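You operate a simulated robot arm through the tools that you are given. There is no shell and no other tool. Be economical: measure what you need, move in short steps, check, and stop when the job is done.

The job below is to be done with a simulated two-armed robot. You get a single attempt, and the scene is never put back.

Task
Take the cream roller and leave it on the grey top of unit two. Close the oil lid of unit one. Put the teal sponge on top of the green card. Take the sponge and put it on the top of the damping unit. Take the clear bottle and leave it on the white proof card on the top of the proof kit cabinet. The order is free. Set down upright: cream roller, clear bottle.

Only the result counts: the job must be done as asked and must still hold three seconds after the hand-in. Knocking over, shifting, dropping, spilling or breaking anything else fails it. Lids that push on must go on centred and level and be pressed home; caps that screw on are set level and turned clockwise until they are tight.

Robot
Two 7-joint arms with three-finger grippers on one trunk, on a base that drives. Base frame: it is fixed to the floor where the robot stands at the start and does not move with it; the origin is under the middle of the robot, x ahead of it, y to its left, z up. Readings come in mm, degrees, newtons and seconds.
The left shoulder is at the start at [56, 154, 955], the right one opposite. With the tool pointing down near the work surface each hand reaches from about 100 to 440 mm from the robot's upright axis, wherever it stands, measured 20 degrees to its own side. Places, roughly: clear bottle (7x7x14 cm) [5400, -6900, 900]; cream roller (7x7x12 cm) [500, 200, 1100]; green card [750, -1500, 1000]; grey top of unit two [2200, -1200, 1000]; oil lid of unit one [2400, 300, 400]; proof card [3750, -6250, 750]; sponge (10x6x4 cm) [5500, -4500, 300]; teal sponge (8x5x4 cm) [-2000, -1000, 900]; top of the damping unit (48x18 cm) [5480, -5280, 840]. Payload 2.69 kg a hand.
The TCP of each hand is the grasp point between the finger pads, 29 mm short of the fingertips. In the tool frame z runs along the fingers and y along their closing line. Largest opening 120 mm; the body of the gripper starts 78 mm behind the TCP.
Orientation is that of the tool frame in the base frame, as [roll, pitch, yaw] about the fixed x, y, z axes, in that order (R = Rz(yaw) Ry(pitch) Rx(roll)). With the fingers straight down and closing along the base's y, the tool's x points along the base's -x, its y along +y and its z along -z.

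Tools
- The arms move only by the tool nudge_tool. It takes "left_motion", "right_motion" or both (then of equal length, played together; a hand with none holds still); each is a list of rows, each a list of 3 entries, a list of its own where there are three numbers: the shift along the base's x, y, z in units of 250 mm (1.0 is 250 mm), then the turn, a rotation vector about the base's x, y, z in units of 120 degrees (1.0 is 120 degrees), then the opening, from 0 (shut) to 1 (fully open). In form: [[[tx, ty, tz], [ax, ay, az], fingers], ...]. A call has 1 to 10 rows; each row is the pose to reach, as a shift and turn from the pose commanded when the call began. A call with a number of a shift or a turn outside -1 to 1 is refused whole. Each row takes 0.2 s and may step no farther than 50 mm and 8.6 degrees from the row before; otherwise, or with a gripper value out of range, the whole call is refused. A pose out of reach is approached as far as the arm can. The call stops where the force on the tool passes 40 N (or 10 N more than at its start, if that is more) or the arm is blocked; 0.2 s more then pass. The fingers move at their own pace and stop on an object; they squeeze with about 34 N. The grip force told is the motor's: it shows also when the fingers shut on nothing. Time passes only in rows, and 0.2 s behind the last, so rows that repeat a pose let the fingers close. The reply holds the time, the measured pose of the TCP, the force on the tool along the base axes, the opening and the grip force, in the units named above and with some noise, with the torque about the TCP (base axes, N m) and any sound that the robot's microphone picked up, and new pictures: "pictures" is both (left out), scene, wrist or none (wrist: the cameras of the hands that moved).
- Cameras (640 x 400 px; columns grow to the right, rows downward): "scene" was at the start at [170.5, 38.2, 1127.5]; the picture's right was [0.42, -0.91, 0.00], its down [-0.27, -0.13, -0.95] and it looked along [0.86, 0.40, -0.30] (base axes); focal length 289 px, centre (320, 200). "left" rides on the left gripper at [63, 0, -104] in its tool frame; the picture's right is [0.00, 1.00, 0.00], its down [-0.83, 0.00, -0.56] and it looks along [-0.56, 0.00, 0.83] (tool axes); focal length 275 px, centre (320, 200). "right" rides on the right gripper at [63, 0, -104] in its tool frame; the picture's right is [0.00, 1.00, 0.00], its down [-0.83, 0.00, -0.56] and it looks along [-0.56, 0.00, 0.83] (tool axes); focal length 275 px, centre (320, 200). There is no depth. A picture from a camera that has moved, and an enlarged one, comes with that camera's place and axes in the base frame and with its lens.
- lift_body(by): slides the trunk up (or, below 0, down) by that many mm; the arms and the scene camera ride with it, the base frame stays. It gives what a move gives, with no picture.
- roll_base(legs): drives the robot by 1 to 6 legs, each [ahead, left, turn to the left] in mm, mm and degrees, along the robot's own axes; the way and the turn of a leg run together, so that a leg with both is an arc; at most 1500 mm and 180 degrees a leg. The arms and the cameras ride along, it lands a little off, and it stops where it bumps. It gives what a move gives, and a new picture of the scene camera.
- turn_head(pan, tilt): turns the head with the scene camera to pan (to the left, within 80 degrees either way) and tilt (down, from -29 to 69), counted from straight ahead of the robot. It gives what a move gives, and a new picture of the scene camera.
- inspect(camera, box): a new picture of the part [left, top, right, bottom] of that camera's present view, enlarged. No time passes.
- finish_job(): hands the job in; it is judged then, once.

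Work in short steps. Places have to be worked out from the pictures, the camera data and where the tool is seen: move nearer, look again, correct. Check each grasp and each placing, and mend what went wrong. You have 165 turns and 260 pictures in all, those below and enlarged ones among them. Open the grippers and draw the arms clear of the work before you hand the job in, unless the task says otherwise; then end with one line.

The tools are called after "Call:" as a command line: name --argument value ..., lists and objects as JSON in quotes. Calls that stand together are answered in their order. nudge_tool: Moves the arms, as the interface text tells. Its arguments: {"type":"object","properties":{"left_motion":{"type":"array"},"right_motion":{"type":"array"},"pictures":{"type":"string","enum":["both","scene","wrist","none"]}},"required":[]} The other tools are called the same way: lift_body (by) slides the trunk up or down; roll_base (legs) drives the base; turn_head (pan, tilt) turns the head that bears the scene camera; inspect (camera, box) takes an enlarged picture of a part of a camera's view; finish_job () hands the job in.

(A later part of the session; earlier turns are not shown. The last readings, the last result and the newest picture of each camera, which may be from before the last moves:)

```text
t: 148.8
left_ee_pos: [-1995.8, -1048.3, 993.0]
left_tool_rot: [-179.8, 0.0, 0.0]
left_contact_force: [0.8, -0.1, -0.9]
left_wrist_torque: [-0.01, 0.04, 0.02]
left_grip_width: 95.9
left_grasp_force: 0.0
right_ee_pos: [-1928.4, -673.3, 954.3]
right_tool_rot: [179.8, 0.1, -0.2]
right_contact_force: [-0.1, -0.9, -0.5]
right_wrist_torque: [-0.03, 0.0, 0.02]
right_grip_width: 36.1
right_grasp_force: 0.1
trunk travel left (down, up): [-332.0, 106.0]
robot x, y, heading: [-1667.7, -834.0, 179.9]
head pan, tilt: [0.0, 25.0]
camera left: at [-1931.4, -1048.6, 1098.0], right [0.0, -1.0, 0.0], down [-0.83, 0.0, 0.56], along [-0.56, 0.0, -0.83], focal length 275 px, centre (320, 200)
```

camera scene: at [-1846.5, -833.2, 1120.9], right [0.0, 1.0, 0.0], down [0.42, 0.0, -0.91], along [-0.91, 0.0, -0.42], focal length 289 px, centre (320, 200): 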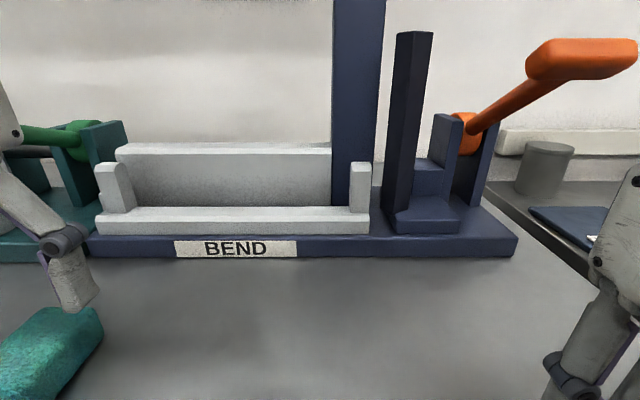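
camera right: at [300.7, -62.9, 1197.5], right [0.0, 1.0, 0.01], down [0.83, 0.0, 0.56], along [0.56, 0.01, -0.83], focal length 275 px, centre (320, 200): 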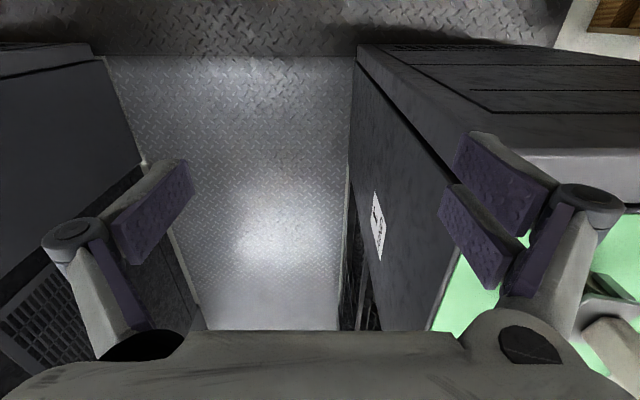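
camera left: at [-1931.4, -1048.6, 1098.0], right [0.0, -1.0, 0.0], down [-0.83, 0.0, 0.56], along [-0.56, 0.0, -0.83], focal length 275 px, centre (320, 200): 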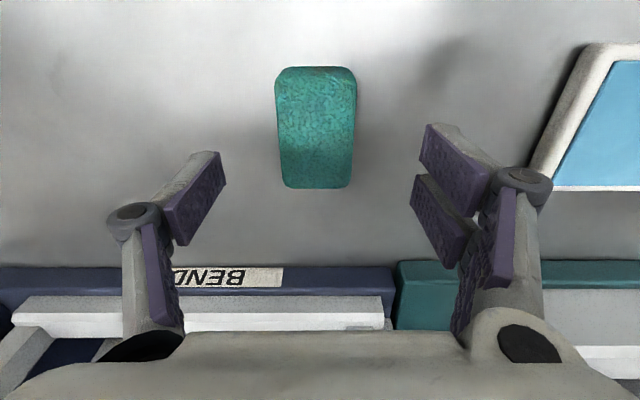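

The sponge is centred below the hand and squared. I lower to TCP z≈933 and close.

Call:
nudge_tool --left_motion '[[[0, 0.008, -0.12], [0, 0, 0], 0.8], [[-0.008, 0.008, -0.24], [0, 0, 0], 0.8], [[-0.008, 0.008, -0.24], [0, 0, 0], 0.4], [[-0.008, 0.008, -0.24], [0, 0, 0], 0.2], [[-0.008, 0.008, -0.24], [0, 0, 0], 0.2], [[-0.008, 0.008, -0.24], [0, 0, 0], 0.2]]' --pictures "wrist"

```text
t: 150.2
left_ee_pos: [-1997.1, -1045.7, 933.8]
left_tool_rot: [-179.9, 0.0, 0.2]
left_contact_force: [0.5, 0.3, -0.4]
left_wrist_torque: [-0.03, 0.0, 0.02]
left_grip_width: 46.7
left_grasp_force: 34.2
right_ee_pos: [-1926.7, -672.4, 953.6]
right_tool_rot: [179.9, 0.0, -0.2]
right_contact_force: [-0.5, -0.1, -0.4]
right_wrist_torque: [0.02, 0.01, -0.01]
right_grip_width: 36.1
right_grasp_force: 0.0
trunk travel left (down, up): [-332.0, 106.0]
robot x, y, heading: [-1669.9, -834.0, 180.0]
head pan, tilt: [0.0, 25.0]
camera left: at [-1933.6, -1046.4, 1037.8], right [0.0, -1.0, 0.0], down [-0.83, 0.0, 0.56], along [-0.56, 0.0, -0.83], focal length 275 px, centre (320, 200)
```

left: 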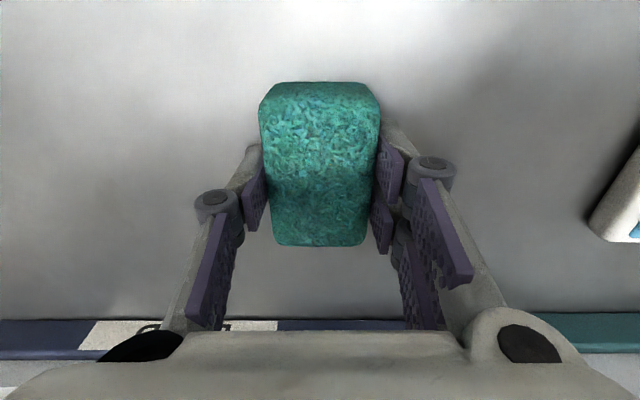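

Gripped (46.7 mm). I lift, raise the trunk, back out and drive to the front of unit two's feeder.

Call:
nudge_tool --left_motion '[[[0, 0, 0.12], [0, 0, 0], 0.2], [[0, 0, 0.24], [0, 0, 0], 0.2]]' --pictures "none"

Call:
roll_base --legs '[[-400, 0, 0], [0, 0, -180], [1020, -560, 0]]'

Call:
lift_body --by 100

Call:
turn_head --pan 0 --tilt 25

```text
t: 150.8
left_ee_pos: [-1997.9, -1045.7, 993.5]
left_tool_rot: [-179.9, -0.1, 0.1]
left_contact_force: [0.0, 1.1, -0.4]
left_wrist_torque: [0.0, -0.01, 0.02]
left_grip_width: 46.8
left_grasp_force: 33.7
right_ee_pos: [-1927.8, -674.7, 954.9]
right_tool_rot: [179.8, 0.0, -0.3]
right_contact_force: [0.5, 0.4, 0.7]
right_wrist_torque: [-0.01, 0.02, 0.0]
right_grip_width: 36.1
right_grasp_force: 0.0
trunk travel left (down, up): [-332.0, 106.0]
robot x, y, heading: [-1669.6, -831.1, 179.9]
head pan, tilt: [0.0, 25.0]
```

```text
t: 166.2
left_ee_pos: [68.8, -1178.2, 993.6]
left_tool_rot: [-179.8, 0.0, -179.4]
left_contact_force: [-0.8, 0.7, -0.7]
left_wrist_torque: [0.02, 0.02, 0.0]
left_grip_width: 46.6
left_grasp_force: 34.2
right_ee_pos: [1.0, -1549.9, 954.6]
right_tool_rot: [179.9, 0.1, -180.0]
right_contact_force: [-0.7, -0.2, -0.3]
right_wrist_torque: [-0.01, 0.03, -0.03]
right_grip_width: 35.8
right_grasp_force: 0.1
trunk travel left (down, up): [-332.0, 106.0]
robot x, y, heading: [-259.5, -1393.4, -0.0]
head pan, tilt: [0.0, 25.0]
camera scene: at [-82.1, -1392.4, 1121.0], right [0.0, -1.0, 0.0], down [-0.42, 0.0, -0.91], along [0.91, 0.0, -0.42], focal length 289 px, centre (320, 200)
```

scene: 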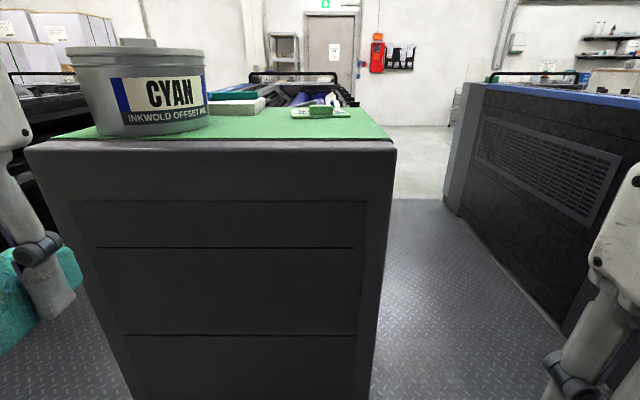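

```text
t: 167.5
left_ee_pos: [69.8, -1176.3, 1091.2]
left_tool_rot: [-179.9, -0.2, -179.5]
left_contact_force: [-0.8, -0.5, -1.0]
left_wrist_torque: [0.0, 0.03, 0.01]
left_grip_width: 46.9
left_grasp_force: 33.7
right_ee_pos: [1.5, -1550.1, 1054.3]
right_tool_rot: [179.8, 0.0, -179.9]
right_contact_force: [0.3, -0.6, -0.8]
right_wrist_torque: [0.03, 0.03, 0.02]
right_grip_width: 36.3
right_grasp_force: 0.0
trunk travel left (down, up): [-432.0, 6.0]
robot x, y, heading: [-255.8, -1390.3, 0.2]
head pan, tilt: [0.0, 25.0]
```

```text
t: 168.1
left_ee_pos: [68.3, -1176.8, 1093.9]
left_tool_rot: [-179.9, -0.1, -179.4]
left_contact_force: [-0.8, 0.2, 0.0]
left_wrist_torque: [-0.04, 0.0, 0.01]
left_grip_width: 46.7
left_grasp_force: 33.9
right_ee_pos: [0.8, -1549.6, 1054.2]
right_tool_rot: [179.9, 0.1, -180.0]
right_contact_force: [0.1, 0.1, 0.2]
right_wrist_torque: [0.03, -0.01, -0.03]
right_grip_width: 36.0
right_grasp_force: 0.0
trunk travel left (down, up): [-432.0, 6.0]
robot x, y, heading: [-260.3, -1391.6, 0.2]
head pan, tilt: [0.0, 25.0]
camera scene: at [-156.4, -1392.5, 1236.6], right [0.0, -1.0, 0.0], down [-0.42, 0.0, -0.91], along [0.91, 0.0, -0.42], focal length 289 px, centre (320, 200)
```

scene: 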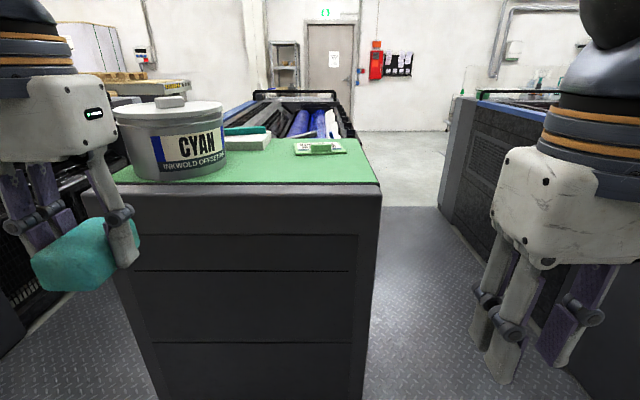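

The green card lies on unit two's feeder at about [792, −1386], best reached from the second aisle (side face y≈−1530). I zoom in to see it.

Call:
inspect --camera "scene" --box '[210, 90, 390, 200]'

Call:
roll_base --legs '[[0, -640, 0], [1210, 0, 0], [0, 0, 90]]'

Call:
turn_head --pan 15 --tilt 35

```text
3.56 times, centred on (300, 145) of scene
camera zoom: at [-156.4, -1392.5, 1236.6], right [0.0, -1.0, 0.0], down [-0.42, 0.0, -0.91], along [0.91, 0.0, -0.42], focal length 1029 px, centre (391, 396)
```

zoom: 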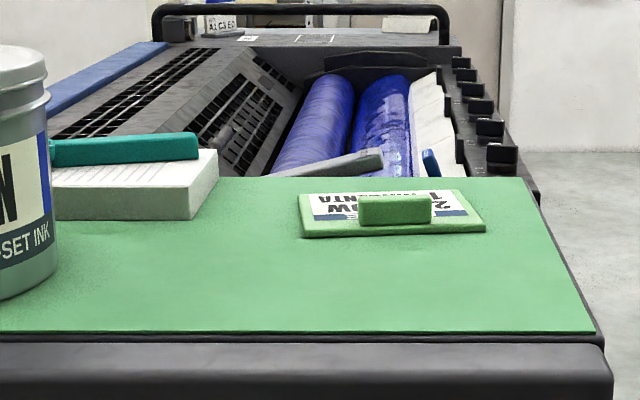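

```text
t: 183.0
left_ee_pos: [736.4, -1691.1, 1093.5]
left_tool_rot: [-179.9, 0.0, -88.6]
left_contact_force: [-0.2, -0.1, -0.6]
left_wrist_torque: [-0.03, 0.0, -0.02]
left_grip_width: 46.8
left_grasp_force: 34.2
right_ee_pos: [1109.6, -1753.1, 1055.7]
right_tool_rot: [180.0, 0.2, -89.1]
right_contact_force: [-0.6, 0.0, -0.3]
right_wrist_torque: [-0.02, -0.02, 0.01]
right_grip_width: 35.9
right_grasp_force: 0.0
trunk travel left (down, up): [-432.0, 6.0]
robot x, y, heading: [955.9, -2014.0, 90.8]
head pan, tilt: [0.0, 25.0]
camera scene: at [954.5, -1913.3, 1236.6], right [1.0, 0.02, 0.0], down [0.01, -0.42, -0.91], along [-0.02, 0.91, -0.42], focal length 289 px, centre (320, 200)
```

scene: 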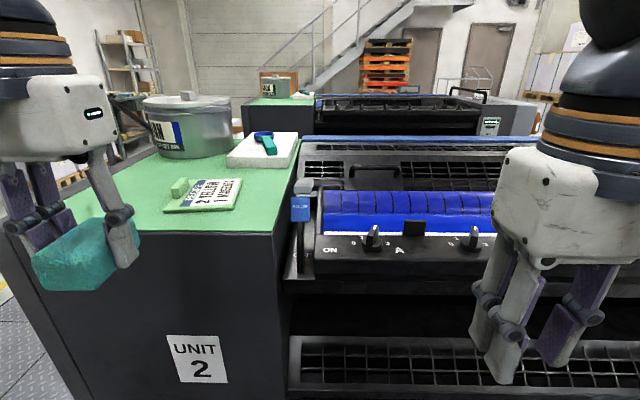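

```text
t: 183.8
left_ee_pos: [736.9, -1691.4, 1094.0]
left_tool_rot: [-180.0, 0.1, -88.6]
left_contact_force: [-0.1, -0.3, -0.2]
left_wrist_torque: [0.02, -0.02, 0.01]
left_grip_width: 47.0
left_grasp_force: 34.1
right_ee_pos: [1108.7, -1752.0, 1054.3]
right_tool_rot: [179.9, 0.1, -88.9]
right_contact_force: [0.5, -0.6, -0.3]
right_wrist_torque: [0.05, 0.02, 0.03]
right_grip_width: 35.9
right_grasp_force: 0.2
trunk travel left (down, up): [-432.0, 6.0]
robot x, y, heading: [959.4, -2015.7, 91.3]
head pan, tilt: [15.0, 35.0]
camera scene: at [932.0, -1920.8, 1220.9], right [0.96, 0.28, 0.0], down [0.16, -0.55, -0.82], along [-0.23, 0.79, -0.57], focal length 289 px, centre (320, 200)
```

scene: 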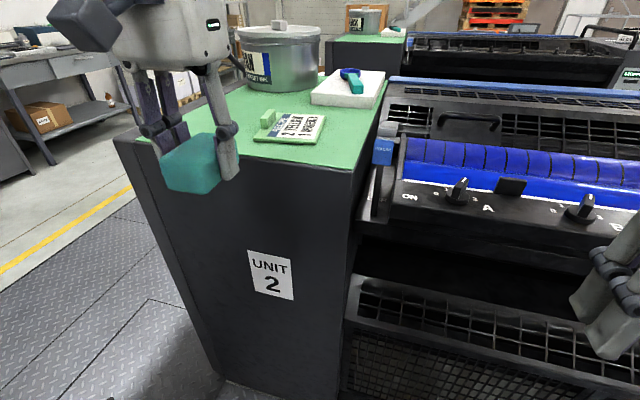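

Call:
inspect --camera "scene" --box '[230, 90, 350, 165]'

```text
5.33 times, centred on (290, 128) of scene
camera zoom: at [932.0, -1920.8, 1220.9], right [0.96, 0.28, 0.0], down [0.16, -0.55, -0.82], along [-0.23, 0.79, -0.57], focal length 1544 px, centre (480, 587)
```

zoom: 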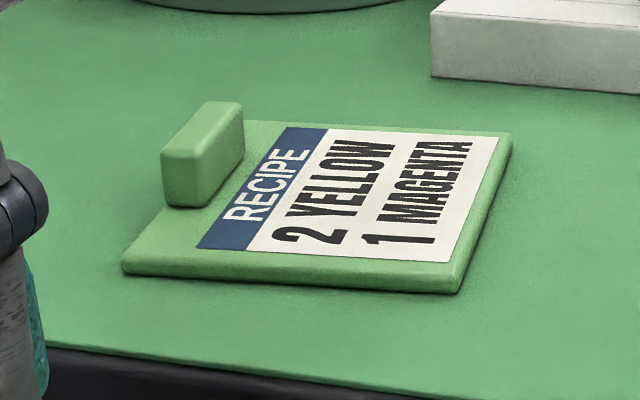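

The label "UNIT 2" confirms it. The card (with a raised block at its −x end) centres near [714, −1376]; the flat label area's centre is ≈[736, −1373]. I drive in and extend the left hand over it.

Call:
roll_base --legs '[[225, 0, -1]]'

Call:
nudge_tool --left_motion '[[[0, 0.16, 0], [0, 0, 0], 0.2], [[0, 0.3, 0], [0, 0, 0], 0.2]]' --pictures "both"

```text
t: 185.5
left_ee_pos: [740.4, -1463.1, 1093.3]
left_tool_rot: [-179.9, -0.1, -89.7]
left_contact_force: [0.2, 0.1, -0.3]
left_wrist_torque: [-0.01, 0.0, 0.0]
left_grip_width: 46.9
left_grasp_force: 33.8
right_ee_pos: [1111.5, -1530.0, 1054.0]
right_tool_rot: [179.9, 0.1, -89.9]
right_contact_force: [0.0, 0.8, 0.0]
right_wrist_torque: [-0.04, 0.01, 0.04]
right_grip_width: 36.0
right_grasp_force: 0.0
trunk travel left (down, up): [-432.0, 6.0]
robot x, y, heading: [953.2, -1789.9, 90.1]
head pan, tilt: [15.0, 35.0]
camera scene: at [931.4, -1695.8, 1220.8], right [0.97, 0.26, 0.0], down [0.15, -0.55, -0.82], along [-0.21, 0.79, -0.57], focal length 289 px, centre (320, 200)
```

scene: 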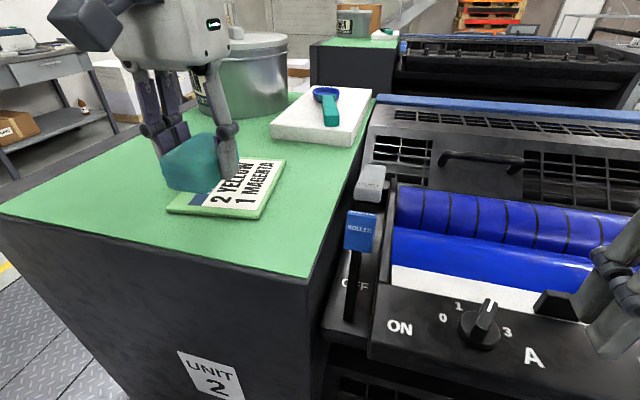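

```text
t: 186.1
left_ee_pos: [740.1, -1386.3, 1093.3]
left_tool_rot: [-179.9, 0.0, -89.6]
left_contact_force: [-0.6, -0.1, -0.2]
left_wrist_torque: [-0.02, 0.02, 0.02]
left_grip_width: 47.0
left_grasp_force: 33.9
right_ee_pos: [1112.5, -1531.4, 1054.7]
right_tool_rot: [179.9, 0.1, -90.1]
right_contact_force: [0.4, -0.8, 0.0]
right_wrist_torque: [0.0, -0.01, -0.01]
right_grip_width: 35.9
right_grasp_force: 0.0
trunk travel left (down, up): [-432.0, 6.0]
robot x, y, heading: [952.1, -1791.0, 90.2]
head pan, tilt: [15.0, 35.0]
camera scene: at [931.5, -1695.9, 1220.8], right [0.97, 0.26, 0.0], down [0.15, -0.55, -0.82], along [-0.21, 0.79, -0.57], focal length 289 px, centre (320, 200)
camera left: at [741.8, -1449.5, 1197.7], right [-1.0, 0.0, 0.0], down [0.0, 0.83, 0.56], along [0.0, 0.56, -0.83], focal length 275 px, centre (320, 200)
```

scene: 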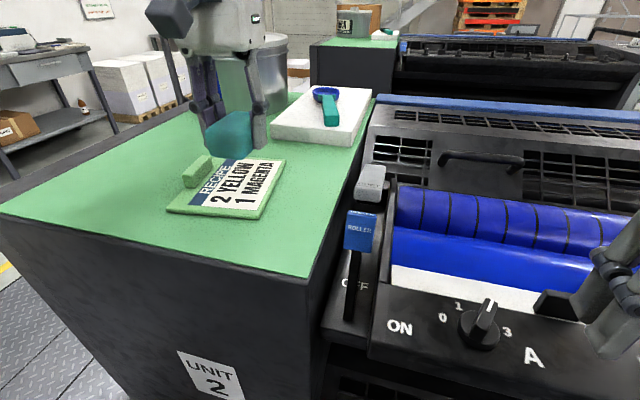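
left: 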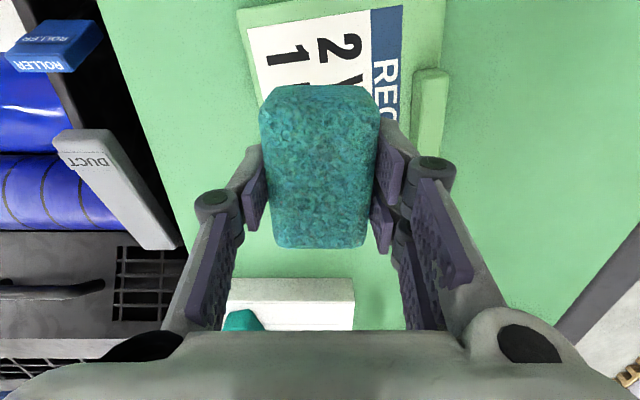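

The sponge hangs right over the label area. I shift slightly and lower until contact.

Call:
nudge_tool --left_motion '[[[-0.012, 0.03, -0.07], [0, 0, 0], 0.2], [[-0.012, 0.03, -0.14], [0, 0, 0], 0.2], [[-0.012, 0.03, -0.16], [0, 0, 0], 0.2]]' --pictures "none"

Call:
inspect --camera "scene" --box '[150, 100, 310, 220]'

```text
t: 186.9
left_ee_pos: [736.8, -1378.8, 1053.9]
left_tool_rot: [-179.9, 0.0, -89.6]
left_contact_force: [1.2, -0.4, -0.7]
left_wrist_torque: [-0.02, 0.01, 0.04]
left_grip_width: 46.8
left_grasp_force: 34.1
right_ee_pos: [1111.6, -1531.4, 1054.7]
right_tool_rot: [179.9, 0.0, -90.0]
right_contact_force: [-0.2, -0.3, 0.9]
right_wrist_torque: [0.02, 0.01, 0.04]
right_grip_width: 36.1
right_grasp_force: 0.0
trunk travel left (down, up): [-432.0, 6.0]
robot x, y, heading: [956.4, -1789.9, 90.3]
head pan, tilt: [15.0, 35.0]
```

```text
3.33 times, centred on (230, 160) of scene
camera zoom: at [931.4, -1696.3, 1220.9], right [0.97, 0.26, 0.0], down [0.15, -0.55, -0.82], along [-0.21, 0.79, -0.57], focal length 965 px, centre (620, 333)
```

zoom: 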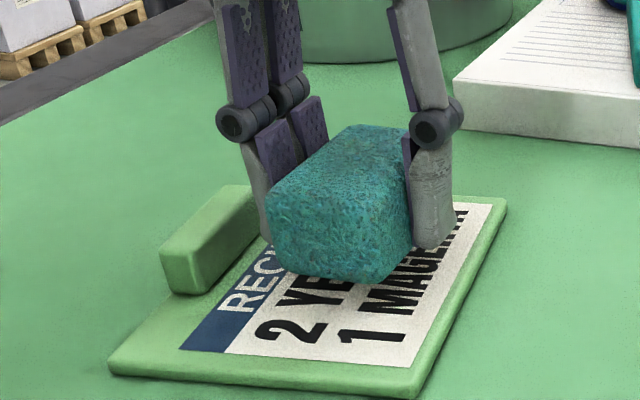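

Call:
nudge_tool --left_motion '[[[0, -0.03, 0], [0, 0, 0], 0.2], [[0, -0.03, -0.012], [0, 0, 0], 0.2], [[0, -0.03, -0.024], [0, 0, 0], 0.2], [[0, -0.03, -0.032], [0, 0, 0], 0.2]]' --pictures "none"

Call:
inspect --camera "scene" --box '[150, 100, 310, 220]'

```text
t: 187.9
left_ee_pos: [737.7, -1386.9, 1046.1]
left_tool_rot: [-179.8, 0.0, -89.7]
left_contact_force: [-0.3, -0.2, 0.4]
left_wrist_torque: [0.0, -0.01, 0.01]
left_grip_width: 46.7
left_grasp_force: 34.2
right_ee_pos: [1113.0, -1532.5, 1054.3]
right_tool_rot: [179.9, 0.2, -90.0]
right_contact_force: [-0.4, -0.1, 0.6]
right_wrist_torque: [0.02, -0.02, 0.03]
right_grip_width: 36.1
right_grasp_force: 0.1
trunk travel left (down, up): [-432.0, 6.0]
robot x, y, heading: [955.8, -1789.0, 90.0]
head pan, tilt: [15.0, 35.0]
```

```text
3.33 times, centred on (230, 160) of scene
camera zoom: at [931.4, -1696.3, 1220.8], right [0.97, 0.26, 0.0], down [0.15, -0.55, -0.82], along [-0.21, 0.79, -0.57], focal length 965 px, centre (620, 333)
```

zoom: 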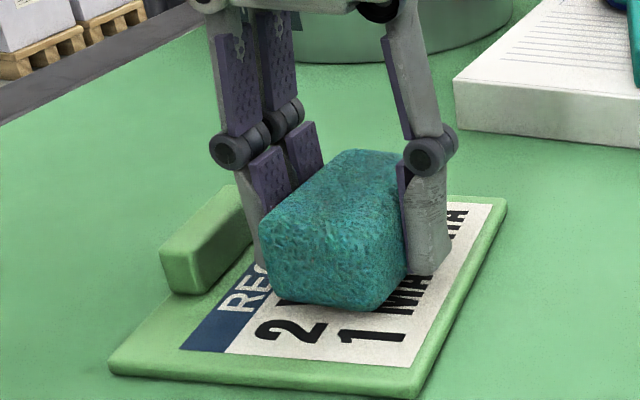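

Call:
nudge_tool --left_motion '[[[0, 0, -0.006], [0, 0, 0], 0.2], [[0, 0, -0.012], [0, 0, 0], 0.2], [[0, 0, -0.018], [0, 0, 0], 0.2]]' --pictures "none"

Call:
inspect --camera "scene" --box '[150, 100, 310, 220]'

```text
t: 188.7
left_ee_pos: [737.2, -1387.5, 1039.6]
left_tool_rot: [-179.9, 0.0, -89.5]
left_contact_force: [-0.1, -0.1, 0.5]
left_wrist_torque: [0.02, 0.01, -0.01]
left_grip_width: 46.6
left_grasp_force: 33.7
right_ee_pos: [1112.7, -1531.2, 1054.1]
right_tool_rot: [180.0, 0.2, -90.0]
right_contact_force: [-0.8, -1.3, -0.6]
right_wrist_torque: [-0.01, 0.0, 0.01]
right_grip_width: 36.1
right_grasp_force: 0.1
trunk travel left (down, up): [-432.0, 6.0]
robot x, y, heading: [950.9, -1793.1, 90.2]
head pan, tilt: [15.0, 35.0]
```

```text
3.33 times, centred on (230, 160) of scene
camera zoom: at [931.4, -1696.4, 1220.9], right [0.97, 0.26, 0.0], down [0.15, -0.55, -0.82], along [-0.21, 0.79, -0.57], focal length 965 px, centre (620, 333)
```

zoom: 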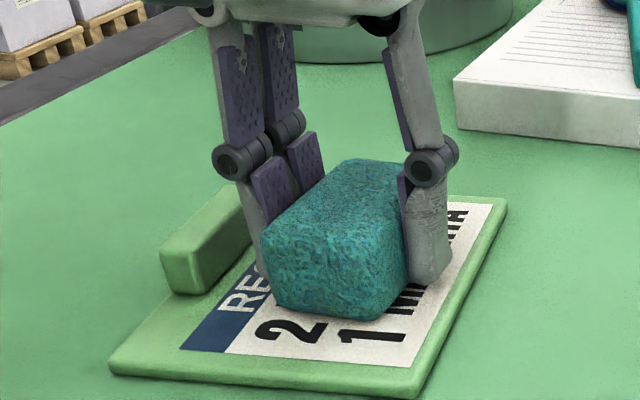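

Call:
nudge_tool --left_motion '[[[0, 0, -0.006], [0, 0, 0], 0.2], [[0, 0, -0.012], [0, 0, 0], 0.2], [[0, 0, -0.018], [0, 0, 0], 0.2]]' --pictures "none"

Call:
inspect --camera "scene" --box '[150, 100, 310, 220]'

```text
t: 189.5
left_ee_pos: [737.4, -1389.4, 1040.6]
left_tool_rot: [-179.9, 0.4, -89.6]
left_contact_force: [-4.9, 6.2, 35.1]
left_wrist_torque: [-0.51, 0.22, -0.03]
left_grip_width: 46.9
left_grasp_force: 33.8
right_ee_pos: [1111.7, -1532.2, 1056.2]
right_tool_rot: [179.9, 0.5, -90.1]
right_contact_force: [-0.9, 0.4, 0.1]
right_wrist_torque: [0.02, 0.0, -0.01]
right_grip_width: 35.9
right_grasp_force: 0.0
trunk travel left (down, up): [-432.0, 6.0]
robot x, y, heading: [958.6, -1790.4, 90.2]
head pan, tilt: [15.0, 35.0]
```

```text
3.33 times, centred on (230, 160) of scene
camera zoom: at [931.7, -1698.1, 1221.5], right [0.97, 0.26, 0.0], down [0.15, -0.55, -0.82], along [-0.21, 0.79, -0.57], focal length 965 px, centre (620, 333)
```

zoom: 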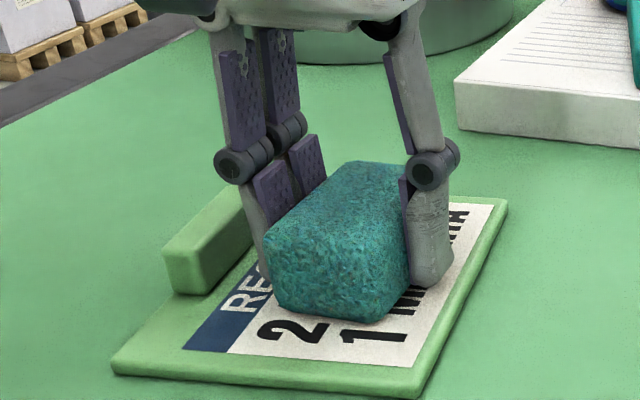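

Contact. I ease up 4 mm, open to ~62 mm and rise.

Call:
nudge_tool --left_motion '[[[0, 0, 0.015], [0, 0, 0], 0.2], [[0, 0, 0.015], [0, 0, 0], 0.55], [[0, 0, 0.015], [0, 0, 0], 0.55], [[0, 0, 0.12], [0, 0, 0], 0.55], [[0, 0, 0.25], [0, 0, 0], 0.55], [[0, 0, 0.35], [0, 0, 0], 0.55]]' --pictures "none"

Call:
inspect --camera "scene" --box '[150, 100, 310, 220]'

```text
t: 190.9
left_ee_pos: [738.7, -1387.5, 1124.2]
left_tool_rot: [-179.9, 0.1, -89.7]
left_contact_force: [-1.1, -0.6, 0.2]
left_wrist_torque: [0.02, -0.01, 0.01]
left_grip_width: 66.2
left_grasp_force: 0.1
right_ee_pos: [1112.0, -1531.6, 1055.5]
right_tool_rot: [179.9, 0.1, -90.0]
right_contact_force: [0.6, -0.5, 0.1]
right_wrist_torque: [0.02, -0.01, 0.0]
right_grip_width: 35.9
right_grasp_force: 0.0
trunk travel left (down, up): [-432.0, 6.0]
robot x, y, heading: [952.3, -1791.1, 90.1]
head pan, tilt: [15.0, 35.0]
```

```text
3.33 times, centred on (230, 160) of scene
camera zoom: at [931.6, -1696.5, 1220.9], right [0.97, 0.26, 0.0], down [0.15, -0.55, -0.82], along [-0.21, 0.79, -0.57], focal length 965 px, centre (620, 333)
```

zoom: 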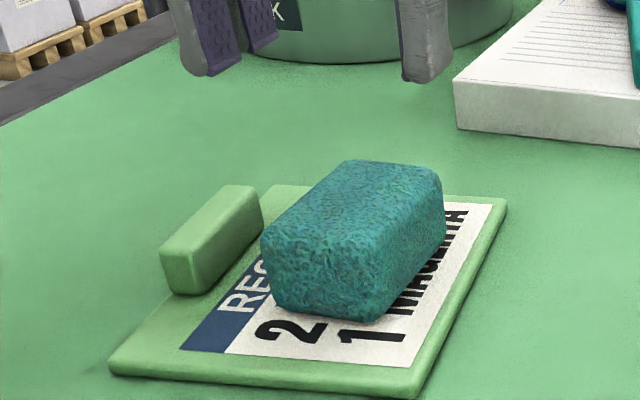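

The teal sponge rests on the card. I pull the left hand back, back into the second aisle, turn to face +x, and drive out toward the other jobs.

Call:
nudge_tool --left_motion '[[[0, -0.15, 0], [0, 0, 0], 0.4], [[0, -0.3, 0], [0, 0, 0], 0.3]]' --pictures "none"

Call:
roll_base --legs '[[-250, 0, 0], [0, 0, -90], [1400, 0, 0]]'

Call:
turn_head --pan -20 --tilt 15

```text
t: 191.5
left_ee_pos: [738.5, -1462.7, 1123.5]
left_tool_rot: [-179.9, 0.0, -89.6]
left_contact_force: [-0.7, -0.6, 0.3]
left_wrist_torque: [0.01, -0.01, 0.02]
left_grip_width: 36.0
left_grasp_force: 0.1
right_ee_pos: [1112.0, -1531.0, 1054.4]
right_tool_rot: [180.0, 0.2, -90.0]
right_contact_force: [0.5, -0.1, 0.0]
right_wrist_torque: [0.0, 0.02, 0.0]
right_grip_width: 36.1
right_grasp_force: 0.1
trunk travel left (down, up): [-432.0, 6.0]
robot x, y, heading: [955.2, -1787.8, 90.0]
head pan, tilt: [15.0, 35.0]
```

```text
t: 203.6
left_ee_pos: [2668.4, -1802.9, 1124.6]
left_tool_rot: [-179.9, -0.1, -179.1]
left_contact_force: [0.3, 0.1, -0.6]
left_wrist_torque: [0.0, 0.01, 0.03]
left_grip_width: 35.9
left_grasp_force: 0.1
right_ee_pos: [2602.8, -2176.1, 1054.3]
right_tool_rot: [179.9, 0.1, -179.4]
right_contact_force: [0.5, 1.5, 0.7]
right_wrist_torque: [0.01, 0.03, -0.02]
right_grip_width: 36.2
right_grasp_force: 0.1
trunk travel left (down, up): [-432.0, 6.0]
robot x, y, heading: [2340.8, -2019.4, 0.6]
head pan, tilt: [15.0, 35.0]
camera scene: at [2437.1, -1998.6, 1220.8], right [0.27, -0.96, 0.0], down [-0.55, -0.15, -0.82], along [0.79, 0.22, -0.57], focal length 289 px, centre (320, 200)
```

scene: 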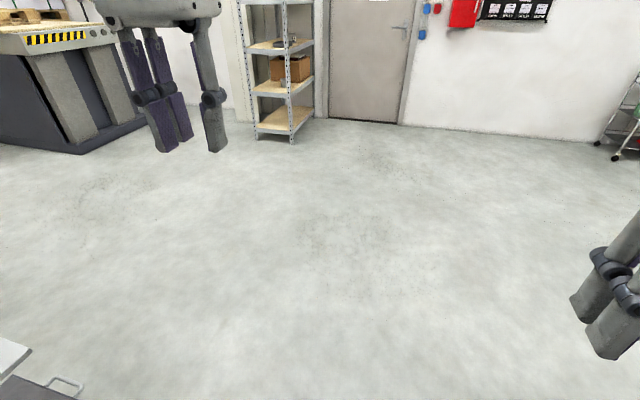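

```text
t: 204.6
left_ee_pos: [2669.2, -1802.9, 1124.3]
left_tool_rot: [-179.9, 0.1, -179.1]
left_contact_force: [-0.5, 1.0, 0.5]
left_wrist_torque: [0.02, 0.02, 0.04]
left_grip_width: 35.8
left_grasp_force: 0.0
right_ee_pos: [2602.1, -2177.0, 1053.9]
right_tool_rot: [179.9, 0.0, -179.5]
right_contact_force: [-0.1, -0.8, 0.8]
right_wrist_torque: [0.02, 0.02, -0.01]
right_grip_width: 36.0
right_grasp_force: 0.0
trunk travel left (down, up): [-432.0, 6.0]
robot x, y, heading: [2341.1, -2018.5, 0.6]
head pan, tilt: [-20.0, 15.0]
camera scene: at [2440.2, -2053.2, 1252.8], right [-0.33, -0.94, 0.0], down [-0.24, 0.09, -0.97], along [0.91, -0.32, -0.26], focal length 289 px, centre (320, 200)
```

scene: 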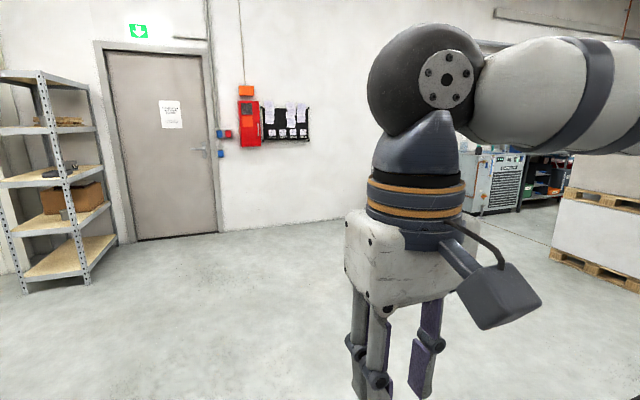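

Free floor ahead. I drive to about x=4700, turn right, and go toward the damping unit area.

Call:
roll_base --legs '[[1400, 0, 0], [960, 0, 0], [0, 0, -90], [1300, 0, 0]]'

Call:
turn_head --pan 20 --tilt 18

Call:
turn_head --pan -25 --tilt 15

```text
t: 226.1
left_ee_pos: [4976.4, -3593.2, 1122.9]
left_tool_rot: [-179.9, 0.0, 92.5]
left_contact_force: [0.6, 0.0, -0.9]
left_wrist_torque: [0.03, -0.01, 0.01]
left_grip_width: 35.8
left_grasp_force: 0.1
right_ee_pos: [4600.5, -3536.4, 1054.7]
right_tool_rot: [179.9, 0.1, 92.0]
right_contact_force: [-0.4, -0.3, 0.3]
right_wrist_torque: [0.02, 0.01, -0.04]
right_grip_width: 36.1
right_grasp_force: 0.1
trunk travel left (down, up): [-432.0, 6.0]
robot x, y, heading: [4749.2, -3269.9, -88.1]
head pan, tilt: [-20.0, 15.0]
camera scene: at [4720.6, -3372.1, 1252.8], right [-0.95, 0.31, 0.0], down [0.08, 0.25, -0.97], along [-0.3, -0.92, -0.26], focal length 289 px, centre (320, 200)
```

scene: 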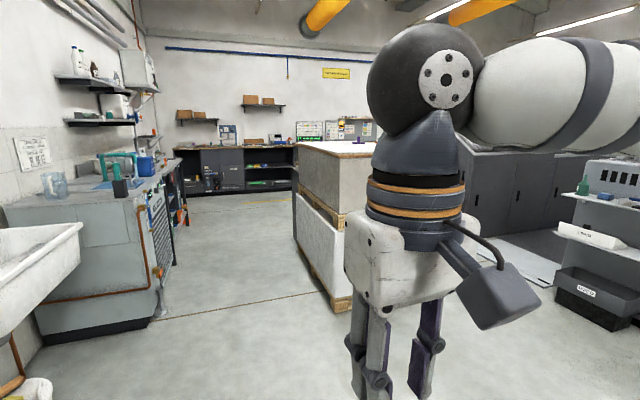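

```text
t: 227.1
left_ee_pos: [4976.7, -3592.4, 1125.1]
left_tool_rot: [-179.9, 0.1, 92.4]
left_contact_force: [0.0, 0.2, 0.6]
left_wrist_torque: [0.0, -0.02, -0.01]
left_grip_width: 35.9
left_grasp_force: 0.0
right_ee_pos: [4600.0, -3536.4, 1054.6]
right_tool_rot: [179.8, 0.1, 92.1]
right_contact_force: [0.1, -0.1, -0.3]
right_wrist_torque: [-0.06, 0.0, 0.01]
right_grip_width: 35.9
right_grasp_force: 0.0
trunk travel left (down, up): [-432.0, 6.0]
robot x, y, heading: [4749.6, -3276.6, -87.8]
head pan, tilt: [20.0, 18.0]
camera scene: at [4784.3, -3369.6, 1248.0], right [-0.93, -0.38, 0.0], down [-0.12, 0.29, -0.95], along [0.36, -0.88, -0.31], focal length 289 px, centre (320, 200)
```

scene: 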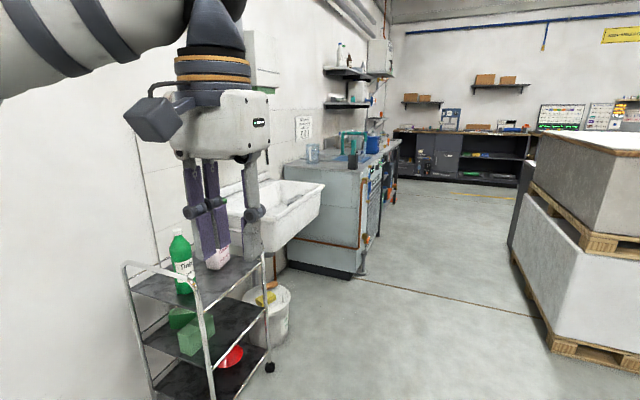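

```text
t: 228.3
left_ee_pos: [4977.2, -3592.4, 1124.2]
left_tool_rot: [-179.9, 0.0, 92.4]
left_contact_force: [0.5, 0.3, -0.2]
left_wrist_torque: [0.01, 0.01, -0.02]
left_grip_width: 36.2
left_grasp_force: 0.1
right_ee_pos: [4598.9, -3536.1, 1055.8]
right_tool_rot: [179.9, 0.1, 92.2]
right_contact_force: [0.3, -0.1, 0.2]
right_wrist_torque: [-0.02, 0.0, -0.01]
right_grip_width: 35.9
right_grasp_force: 0.1
trunk travel left (down, up): [-432.0, 6.0]
robot x, y, heading: [4748.4, -3270.8, -87.9]
head pan, tilt: [-25.0, 15.0]
camera scene: at [4713.0, -3369.2, 1252.8], right [-0.92, 0.39, 0.0], down [0.1, 0.24, -0.97], along [-0.38, -0.89, -0.26], focal length 289 px, centre (320, 200)
```

scene: 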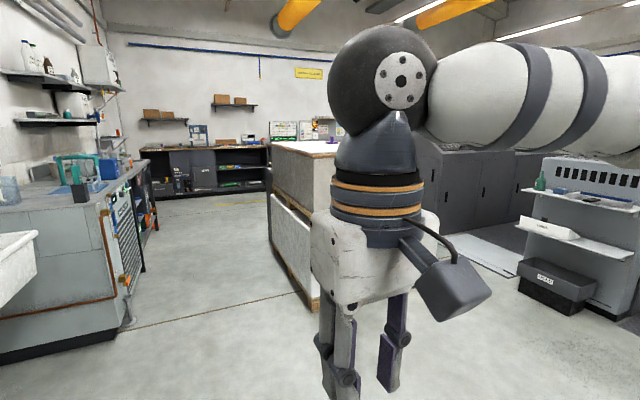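

The sponge is the yellow one on the white bucket below the sink (~[5504, −4426, 300]). I drive abreast of it, face +x, and look.

Call:
roll_base --legs '[[1130, 0, 0], [0, 0, 88]]'

Call:
turn_head --pan 0 --tilt 40

```text
t: 237.8
left_ee_pos: [5117.8, -4178.5, 1124.7]
left_tool_rot: [-179.9, 0.0, -179.2]
left_contact_force: [0.6, 0.3, -0.3]
left_wrist_torque: [0.03, 0.02, 0.01]
left_grip_width: 36.0
left_grasp_force: 0.1
right_ee_pos: [5051.8, -4552.8, 1054.5]
right_tool_rot: [179.8, 0.1, -179.6]
right_contact_force: [1.0, 0.9, 0.6]
right_wrist_torque: [0.0, 0.0, 0.01]
right_grip_width: 36.1
right_grasp_force: 0.0
trunk travel left (down, up): [-432.0, 6.0]
robot x, y, heading: [4793.4, -4394.6, 0.2]
head pan, tilt: [-25.0, 15.0]
camera scene: at [4886.0, -4436.5, 1252.9], right [-0.41, -0.91, 0.0], down [-0.24, 0.11, -0.97], along [0.88, -0.4, -0.26], focal length 289 px, centre (320, 200)
```

scene: 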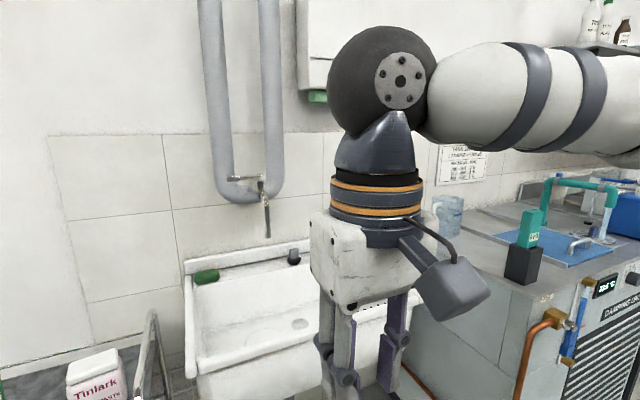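

```text
t: 238.7
left_ee_pos: [5118.2, -4178.4, 1123.8]
left_tool_rot: [-179.9, 0.0, -179.2]
left_contact_force: [0.6, 0.1, 0.1]
left_wrist_torque: [0.0, -0.02, -0.01]
left_grip_width: 36.3
left_grasp_force: 0.0
right_ee_pos: [5050.0, -4551.8, 1054.2]
right_tool_rot: [179.9, 0.2, -179.6]
right_contact_force: [0.0, 0.2, 0.2]
right_wrist_torque: [0.01, 0.01, 0.01]
right_grip_width: 36.1
right_grasp_force: 0.2
trunk travel left (down, up): [-432.0, 6.0]
robot x, y, heading: [4793.8, -4396.7, 0.5]
head pan, tilt: [0.0, 40.0]
camera scene: at [4886.0, -4397.1, 1213.4], right [0.01, -1.0, 0.0], down [-0.64, -0.01, -0.77], along [0.77, 0.01, -0.64], focal length 289 px, centre (320, 200)
```

scene: 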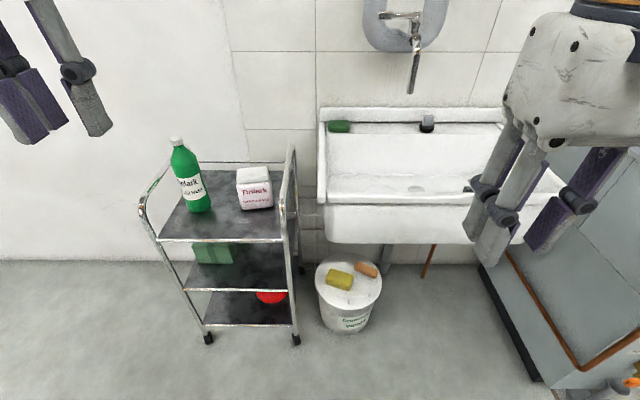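

Call:
inspect --camera "scene" --box '[290, 230, 410, 340]'

```text
3.64 times, centred on (350, 285) of scene
camera zoom: at [4886.0, -4397.1, 1213.4], right [0.01, -1.0, 0.0], down [-0.64, -0.01, -0.77], along [0.77, 0.01, -0.64], focal length 1052 px, centre (211, -109)
```

zoom: 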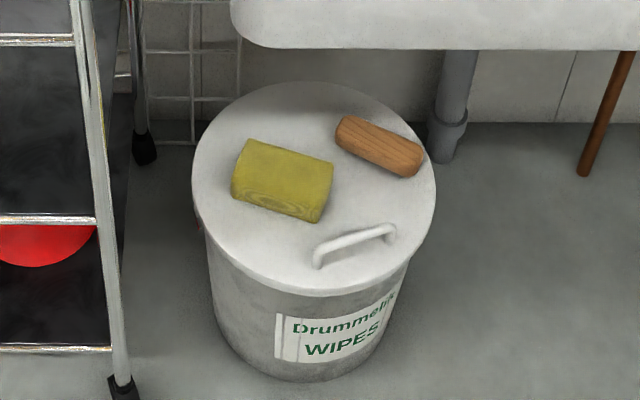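

The yellow sponge is at about [5540, −4466, 275], long axis ~69°, partly under the sink's front edge. I'll approach at heading −21° with the left hand tilted, gripping it lengthwise. First I reposition and lower the trunk.

Call:
roll_base --legs '[[90, -80, -21.5]]'

Call:
lift_body --by -430

Call:
turn_head --pan 5 --tilt 35

```text
t: 240.2
left_ee_pos: [5249.3, -4406.4, 1124.0]
left_tool_rot: [-179.9, 0.0, 159.5]
left_contact_force: [-0.6, -0.1, 0.2]
left_wrist_torque: [0.01, 0.04, 0.02]
left_grip_width: 35.9
left_grasp_force: 0.0
right_ee_pos: [5050.6, -4730.5, 1053.5]
right_tool_rot: [179.9, 0.1, 159.1]
right_contact_force: [0.3, -0.1, -1.0]
right_wrist_torque: [0.03, -0.02, 0.01]
right_grip_width: 36.0
right_grasp_force: 0.1
trunk travel left (down, up): [-432.0, 6.0]
robot x, y, heading: [4864.7, -4493.4, -20.9]
head pan, tilt: [0.0, 40.0]
camera scene: at [4953.8, -4525.9, 1213.3], right [-0.35, -0.93, 0.0], down [-0.6, 0.23, -0.77], along [0.72, -0.27, -0.64], focal length 289 px, centre (320, 200)
```

scene: 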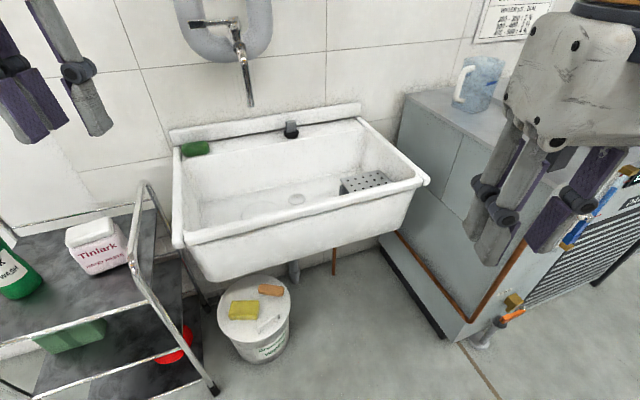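

```text
refused: -430 is not a number from -400 to 400
```

```text
t: 240.9
left_ee_pos: [5248.2, -4405.5, 1124.5]
left_tool_rot: [-179.9, 0.1, 159.4]
left_contact_force: [-0.2, -0.6, -0.1]
left_wrist_torque: [-0.03, 0.02, 0.0]
left_grip_width: 36.0
left_grasp_force: 0.1
right_ee_pos: [5049.7, -4730.1, 1055.2]
right_tool_rot: [179.9, 0.1, 159.2]
right_contact_force: [0.7, -0.3, -0.2]
right_wrist_torque: [0.02, -0.01, 0.0]
right_grip_width: 36.2
right_grasp_force: 0.0
trunk travel left (down, up): [-432.0, 6.0]
robot x, y, heading: [4868.1, -4491.4, -20.7]
head pan, tilt: [5.0, 35.0]
camera scene: at [4958.9, -4519.2, 1220.8], right [-0.27, -0.96, 0.0], down [-0.55, 0.16, -0.82], along [0.79, -0.22, -0.57], focal length 289 px, centre (320, 200)
```

scene: 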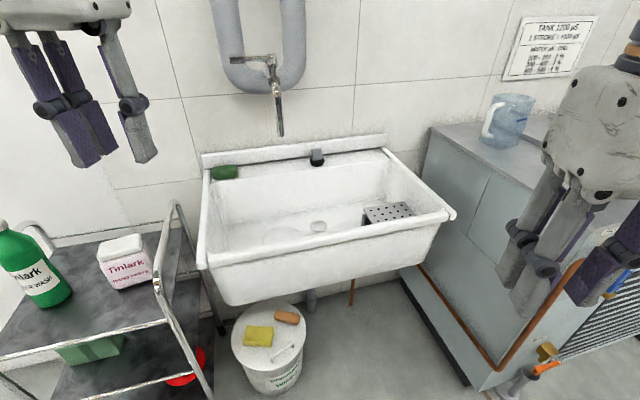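

The lift is limited to 400 per call; I lower in two steps.

Call:
lift_body --by -215

Call:
lift_body --by -215

Call:
turn_head --pan 10 --tilt 35

```text
t: 243.2
left_ee_pos: [5251.5, -4406.8, 905.1]
left_tool_rot: [-179.9, -0.6, 159.6]
left_contact_force: [0.3, -0.8, 0.0]
left_wrist_torque: [-0.01, 0.02, 0.01]
left_grip_width: 36.4
left_grasp_force: 0.1
right_ee_pos: [5050.6, -4730.3, 839.8]
right_tool_rot: [180.0, 0.3, 159.2]
right_contact_force: [0.6, -0.4, -0.4]
right_wrist_torque: [-0.04, 0.0, 0.01]
right_grip_width: 35.8
right_grasp_force: 0.1
trunk travel left (down, up): [-217.0, 221.0]
robot x, y, heading: [4866.0, -4491.7, -20.6]
head pan, tilt: [5.0, 35.0]
```

```text
t: 245.4
left_ee_pos: [5306.6, -4429.4, 638.4]
left_tool_rot: [-179.7, -11.6, 159.6]
left_contact_force: [0.2, -0.5, 0.3]
left_wrist_torque: [0.0, -0.04, 0.01]
left_grip_width: 36.1
left_grasp_force: 0.1
right_ee_pos: [5048.5, -4730.6, 623.8]
right_tool_rot: [179.9, 0.1, 159.2]
right_contact_force: [0.0, 0.3, -0.2]
right_wrist_torque: [-0.02, 0.05, 0.03]
right_grip_width: 36.0
right_grasp_force: 0.2
trunk travel left (down, up): [-2.0, 436.0]
robot x, y, heading: [4863.2, -4489.1, -20.7]
head pan, tilt: [5.0, 35.0]
```

```text
t: 246.1
left_ee_pos: [5305.9, -4429.1, 639.5]
left_tool_rot: [-179.6, -11.5, 159.5]
left_contact_force: [1.0, 0.5, 0.2]
left_wrist_torque: [0.01, 0.0, 0.04]
left_grip_width: 35.9
left_grasp_force: 0.1
right_ee_pos: [5049.9, -4731.0, 624.5]
right_tool_rot: [179.9, 0.1, 159.2]
right_contact_force: [0.6, 0.6, -0.1]
right_wrist_torque: [0.01, 0.01, -0.03]
right_grip_width: 36.1
right_grasp_force: 0.0
trunk travel left (down, up): [-2.0, 436.0]
robot x, y, heading: [4864.1, -4491.6, -20.8]
head pan, tilt: [10.0, 35.0]
camera scene: at [5123.1, -4573.5, 764.1], right [-0.19, -0.98, 0.0], down [-0.56, 0.11, -0.82], along [0.8, -0.15, -0.57], focal length 289 px, centre (320, 200)
```

scene: 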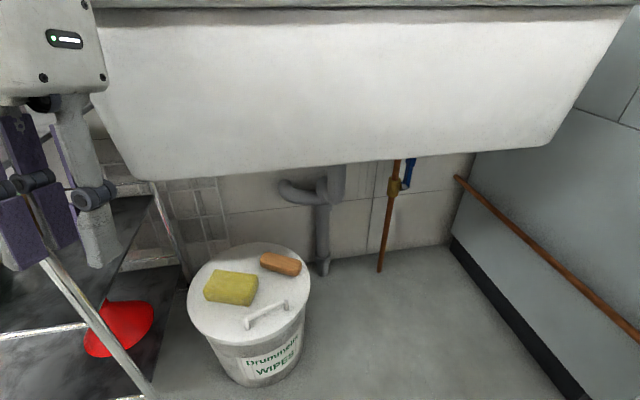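

The bucket lid is about z 250. I tilt the left hand forward 45° while moving it ahead and down in front of the sink.

Call:
nudge_tool --left_motion '[[[0.043, -0.016, -0.08], [-0.0237, -0.063, 0], 0.6], [[0.086, -0.032, -0.16], [-0.0474, -0.126, 0], 0.8], [[0.129, -0.048, -0.24], [-0.0711, -0.189, 0], 1], [[0.172, -0.064, -0.32], [-0.095, -0.252, 0], 1], [[0.215, -0.08, -0.4], [-0.1185, -0.314, 0], 1], [[0.258, -0.096, -0.48], [-0.142, -0.377, 0], 1], [[0.3, -0.113, -0.56], [-0.166, -0.44, 0], 1]]' --pictures "both"

```text
t: 247.7
left_ee_pos: [5419.5, -4473.6, 504.1]
left_tool_rot: [-179.4, 44.9, 159.6]
left_contact_force: [-0.4, 0.3, 0.0]
left_wrist_torque: [0.0, 0.01, 0.01]
left_grip_width: 120.2
left_grasp_force: 0.0
left hand out of reach, approached as far as the arm can: row 6, 7
right_ee_pos: [5050.6, -4730.3, 624.2]
right_tool_rot: [179.8, 0.0, 159.2]
right_contact_force: [0.4, -0.8, -0.1]
right_wrist_torque: [-0.01, -0.02, 0.03]
right_grip_width: 36.1
right_grasp_force: 0.1
trunk travel left (down, up): [-2.0, 436.0]
robot x, y, heading: [4865.4, -4493.5, -20.8]
head pan, tilt: [10.0, 35.0]
camera scene: at [5123.1, -4573.4, 764.1], right [-0.19, -0.98, 0.0], down [-0.56, 0.11, -0.82], along [0.8, -0.15, -0.57], focal length 289 px, centre (320, 200)
camera left: at [5310.2, -4432.0, 534.1], right [0.36, 0.93, 0.0], down [0.18, -0.07, 0.98], along [0.92, -0.35, -0.2], focal length 275 px, centre (320, 200)
```

scene: 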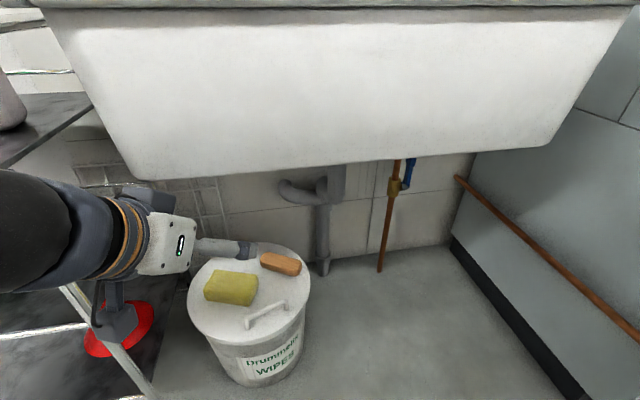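
left: 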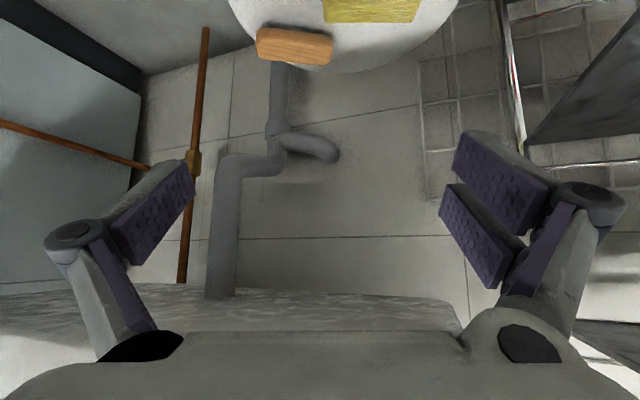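

The sponge is at ≈[5541, −4465]. I lower the hand to z≈370 first (to pass below the sink), then drive in.

Call:
nudge_tool --left_motion '[[[0, 0, -0.18], [0, 0, 0], 1], [[0, 0, -0.36], [0, 0, 0], 1], [[0, 0, -0.53], [0, 0, 0], 1]]' --pictures "none"

Call:
roll_base --legs '[[60, 45, 0]]'

Call:
nudge_tool --left_motion '[[[0, 0, 0], [0, 0, 0], 1]]' --pictures "wrist"

```text
t: 248.5
left_ee_pos: [5419.4, -4472.7, 372.9]
left_tool_rot: [-179.5, 45.1, 159.7]
left_contact_force: [0.2, 0.5, -0.2]
left_wrist_torque: [-0.02, 0.01, -0.03]
left_grip_width: 119.8
left_grasp_force: 0.2
right_ee_pos: [5051.2, -4730.5, 623.9]
right_tool_rot: [179.9, 0.2, 159.1]
right_contact_force: [-0.1, 0.0, -0.3]
right_wrist_torque: [0.02, 0.01, -0.02]
right_grip_width: 35.8
right_grasp_force: 0.1
trunk travel left (down, up): [-2.0, 436.0]
robot x, y, heading: [4863.7, -4490.6, -21.0]
head pan, tilt: [10.0, 35.0]
```

```text
t: 249.7
left_ee_pos: [5487.3, -4455.7, 378.3]
left_tool_rot: [-179.1, 45.3, 159.2]
left_contact_force: [-0.7, -0.4, -0.2]
left_wrist_torque: [0.01, 0.0, 0.02]
left_grip_width: 120.0
left_grasp_force: 0.0
right_ee_pos: [5120.9, -4710.2, 625.5]
right_tool_rot: [179.9, 0.3, 159.4]
right_contact_force: [0.6, -0.3, -0.1]
right_wrist_torque: [0.02, -0.01, 0.02]
right_grip_width: 35.7
right_grasp_force: 0.0
trunk travel left (down, up): [-2.0, 436.0]
robot x, y, heading: [4936.2, -4472.8, -20.8]
head pan, tilt: [10.0, 35.0]
stopped in leg 1: the robot was blocked; the commanded pose is now the measured one
camera scene: at [5190.9, -4552.8, 765.3], right [-0.18, -0.98, 0.0], down [-0.56, 0.11, -0.82], along [0.81, -0.15, -0.57], focal length 289 px, centre (320, 200)
```

scene: 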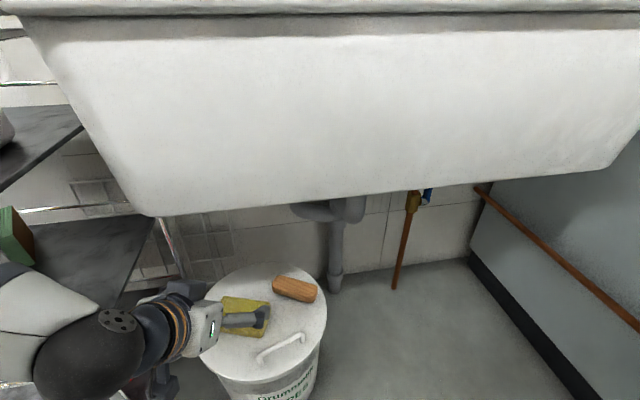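

```text
t: 250.1
left_ee_pos: [5486.6, -4454.3, 377.5]
left_tool_rot: [-179.3, 45.2, 159.2]
left_contact_force: [-0.5, -0.3, -0.1]
left_wrist_torque: [0.0, -0.01, 0.02]
left_grip_width: 120.0
left_grasp_force: 0.0
right_ee_pos: [5119.1, -4709.3, 624.6]
right_tool_rot: [179.8, 0.4, 159.3]
right_contact_force: [-0.6, -0.2, -0.4]
right_wrist_torque: [-0.04, -0.01, 0.02]
right_grip_width: 36.3
right_grasp_force: 0.1
trunk travel left (down, up): [-2.0, 436.0]
robot x, y, heading: [4933.5, -4468.5, -20.9]
head pan, tilt: [10.0, 35.0]
camera left: at [5377.9, -4411.3, 406.9], right [0.36, 0.93, 0.0], down [0.18, -0.06, 0.98], along [0.91, -0.36, -0.19], focal length 275 px, centre (320, 200)
```

left: 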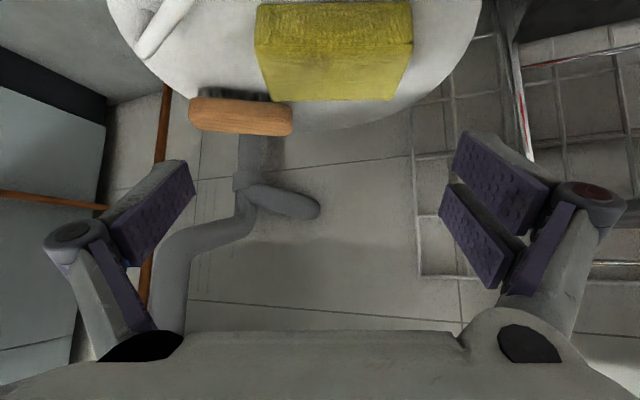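

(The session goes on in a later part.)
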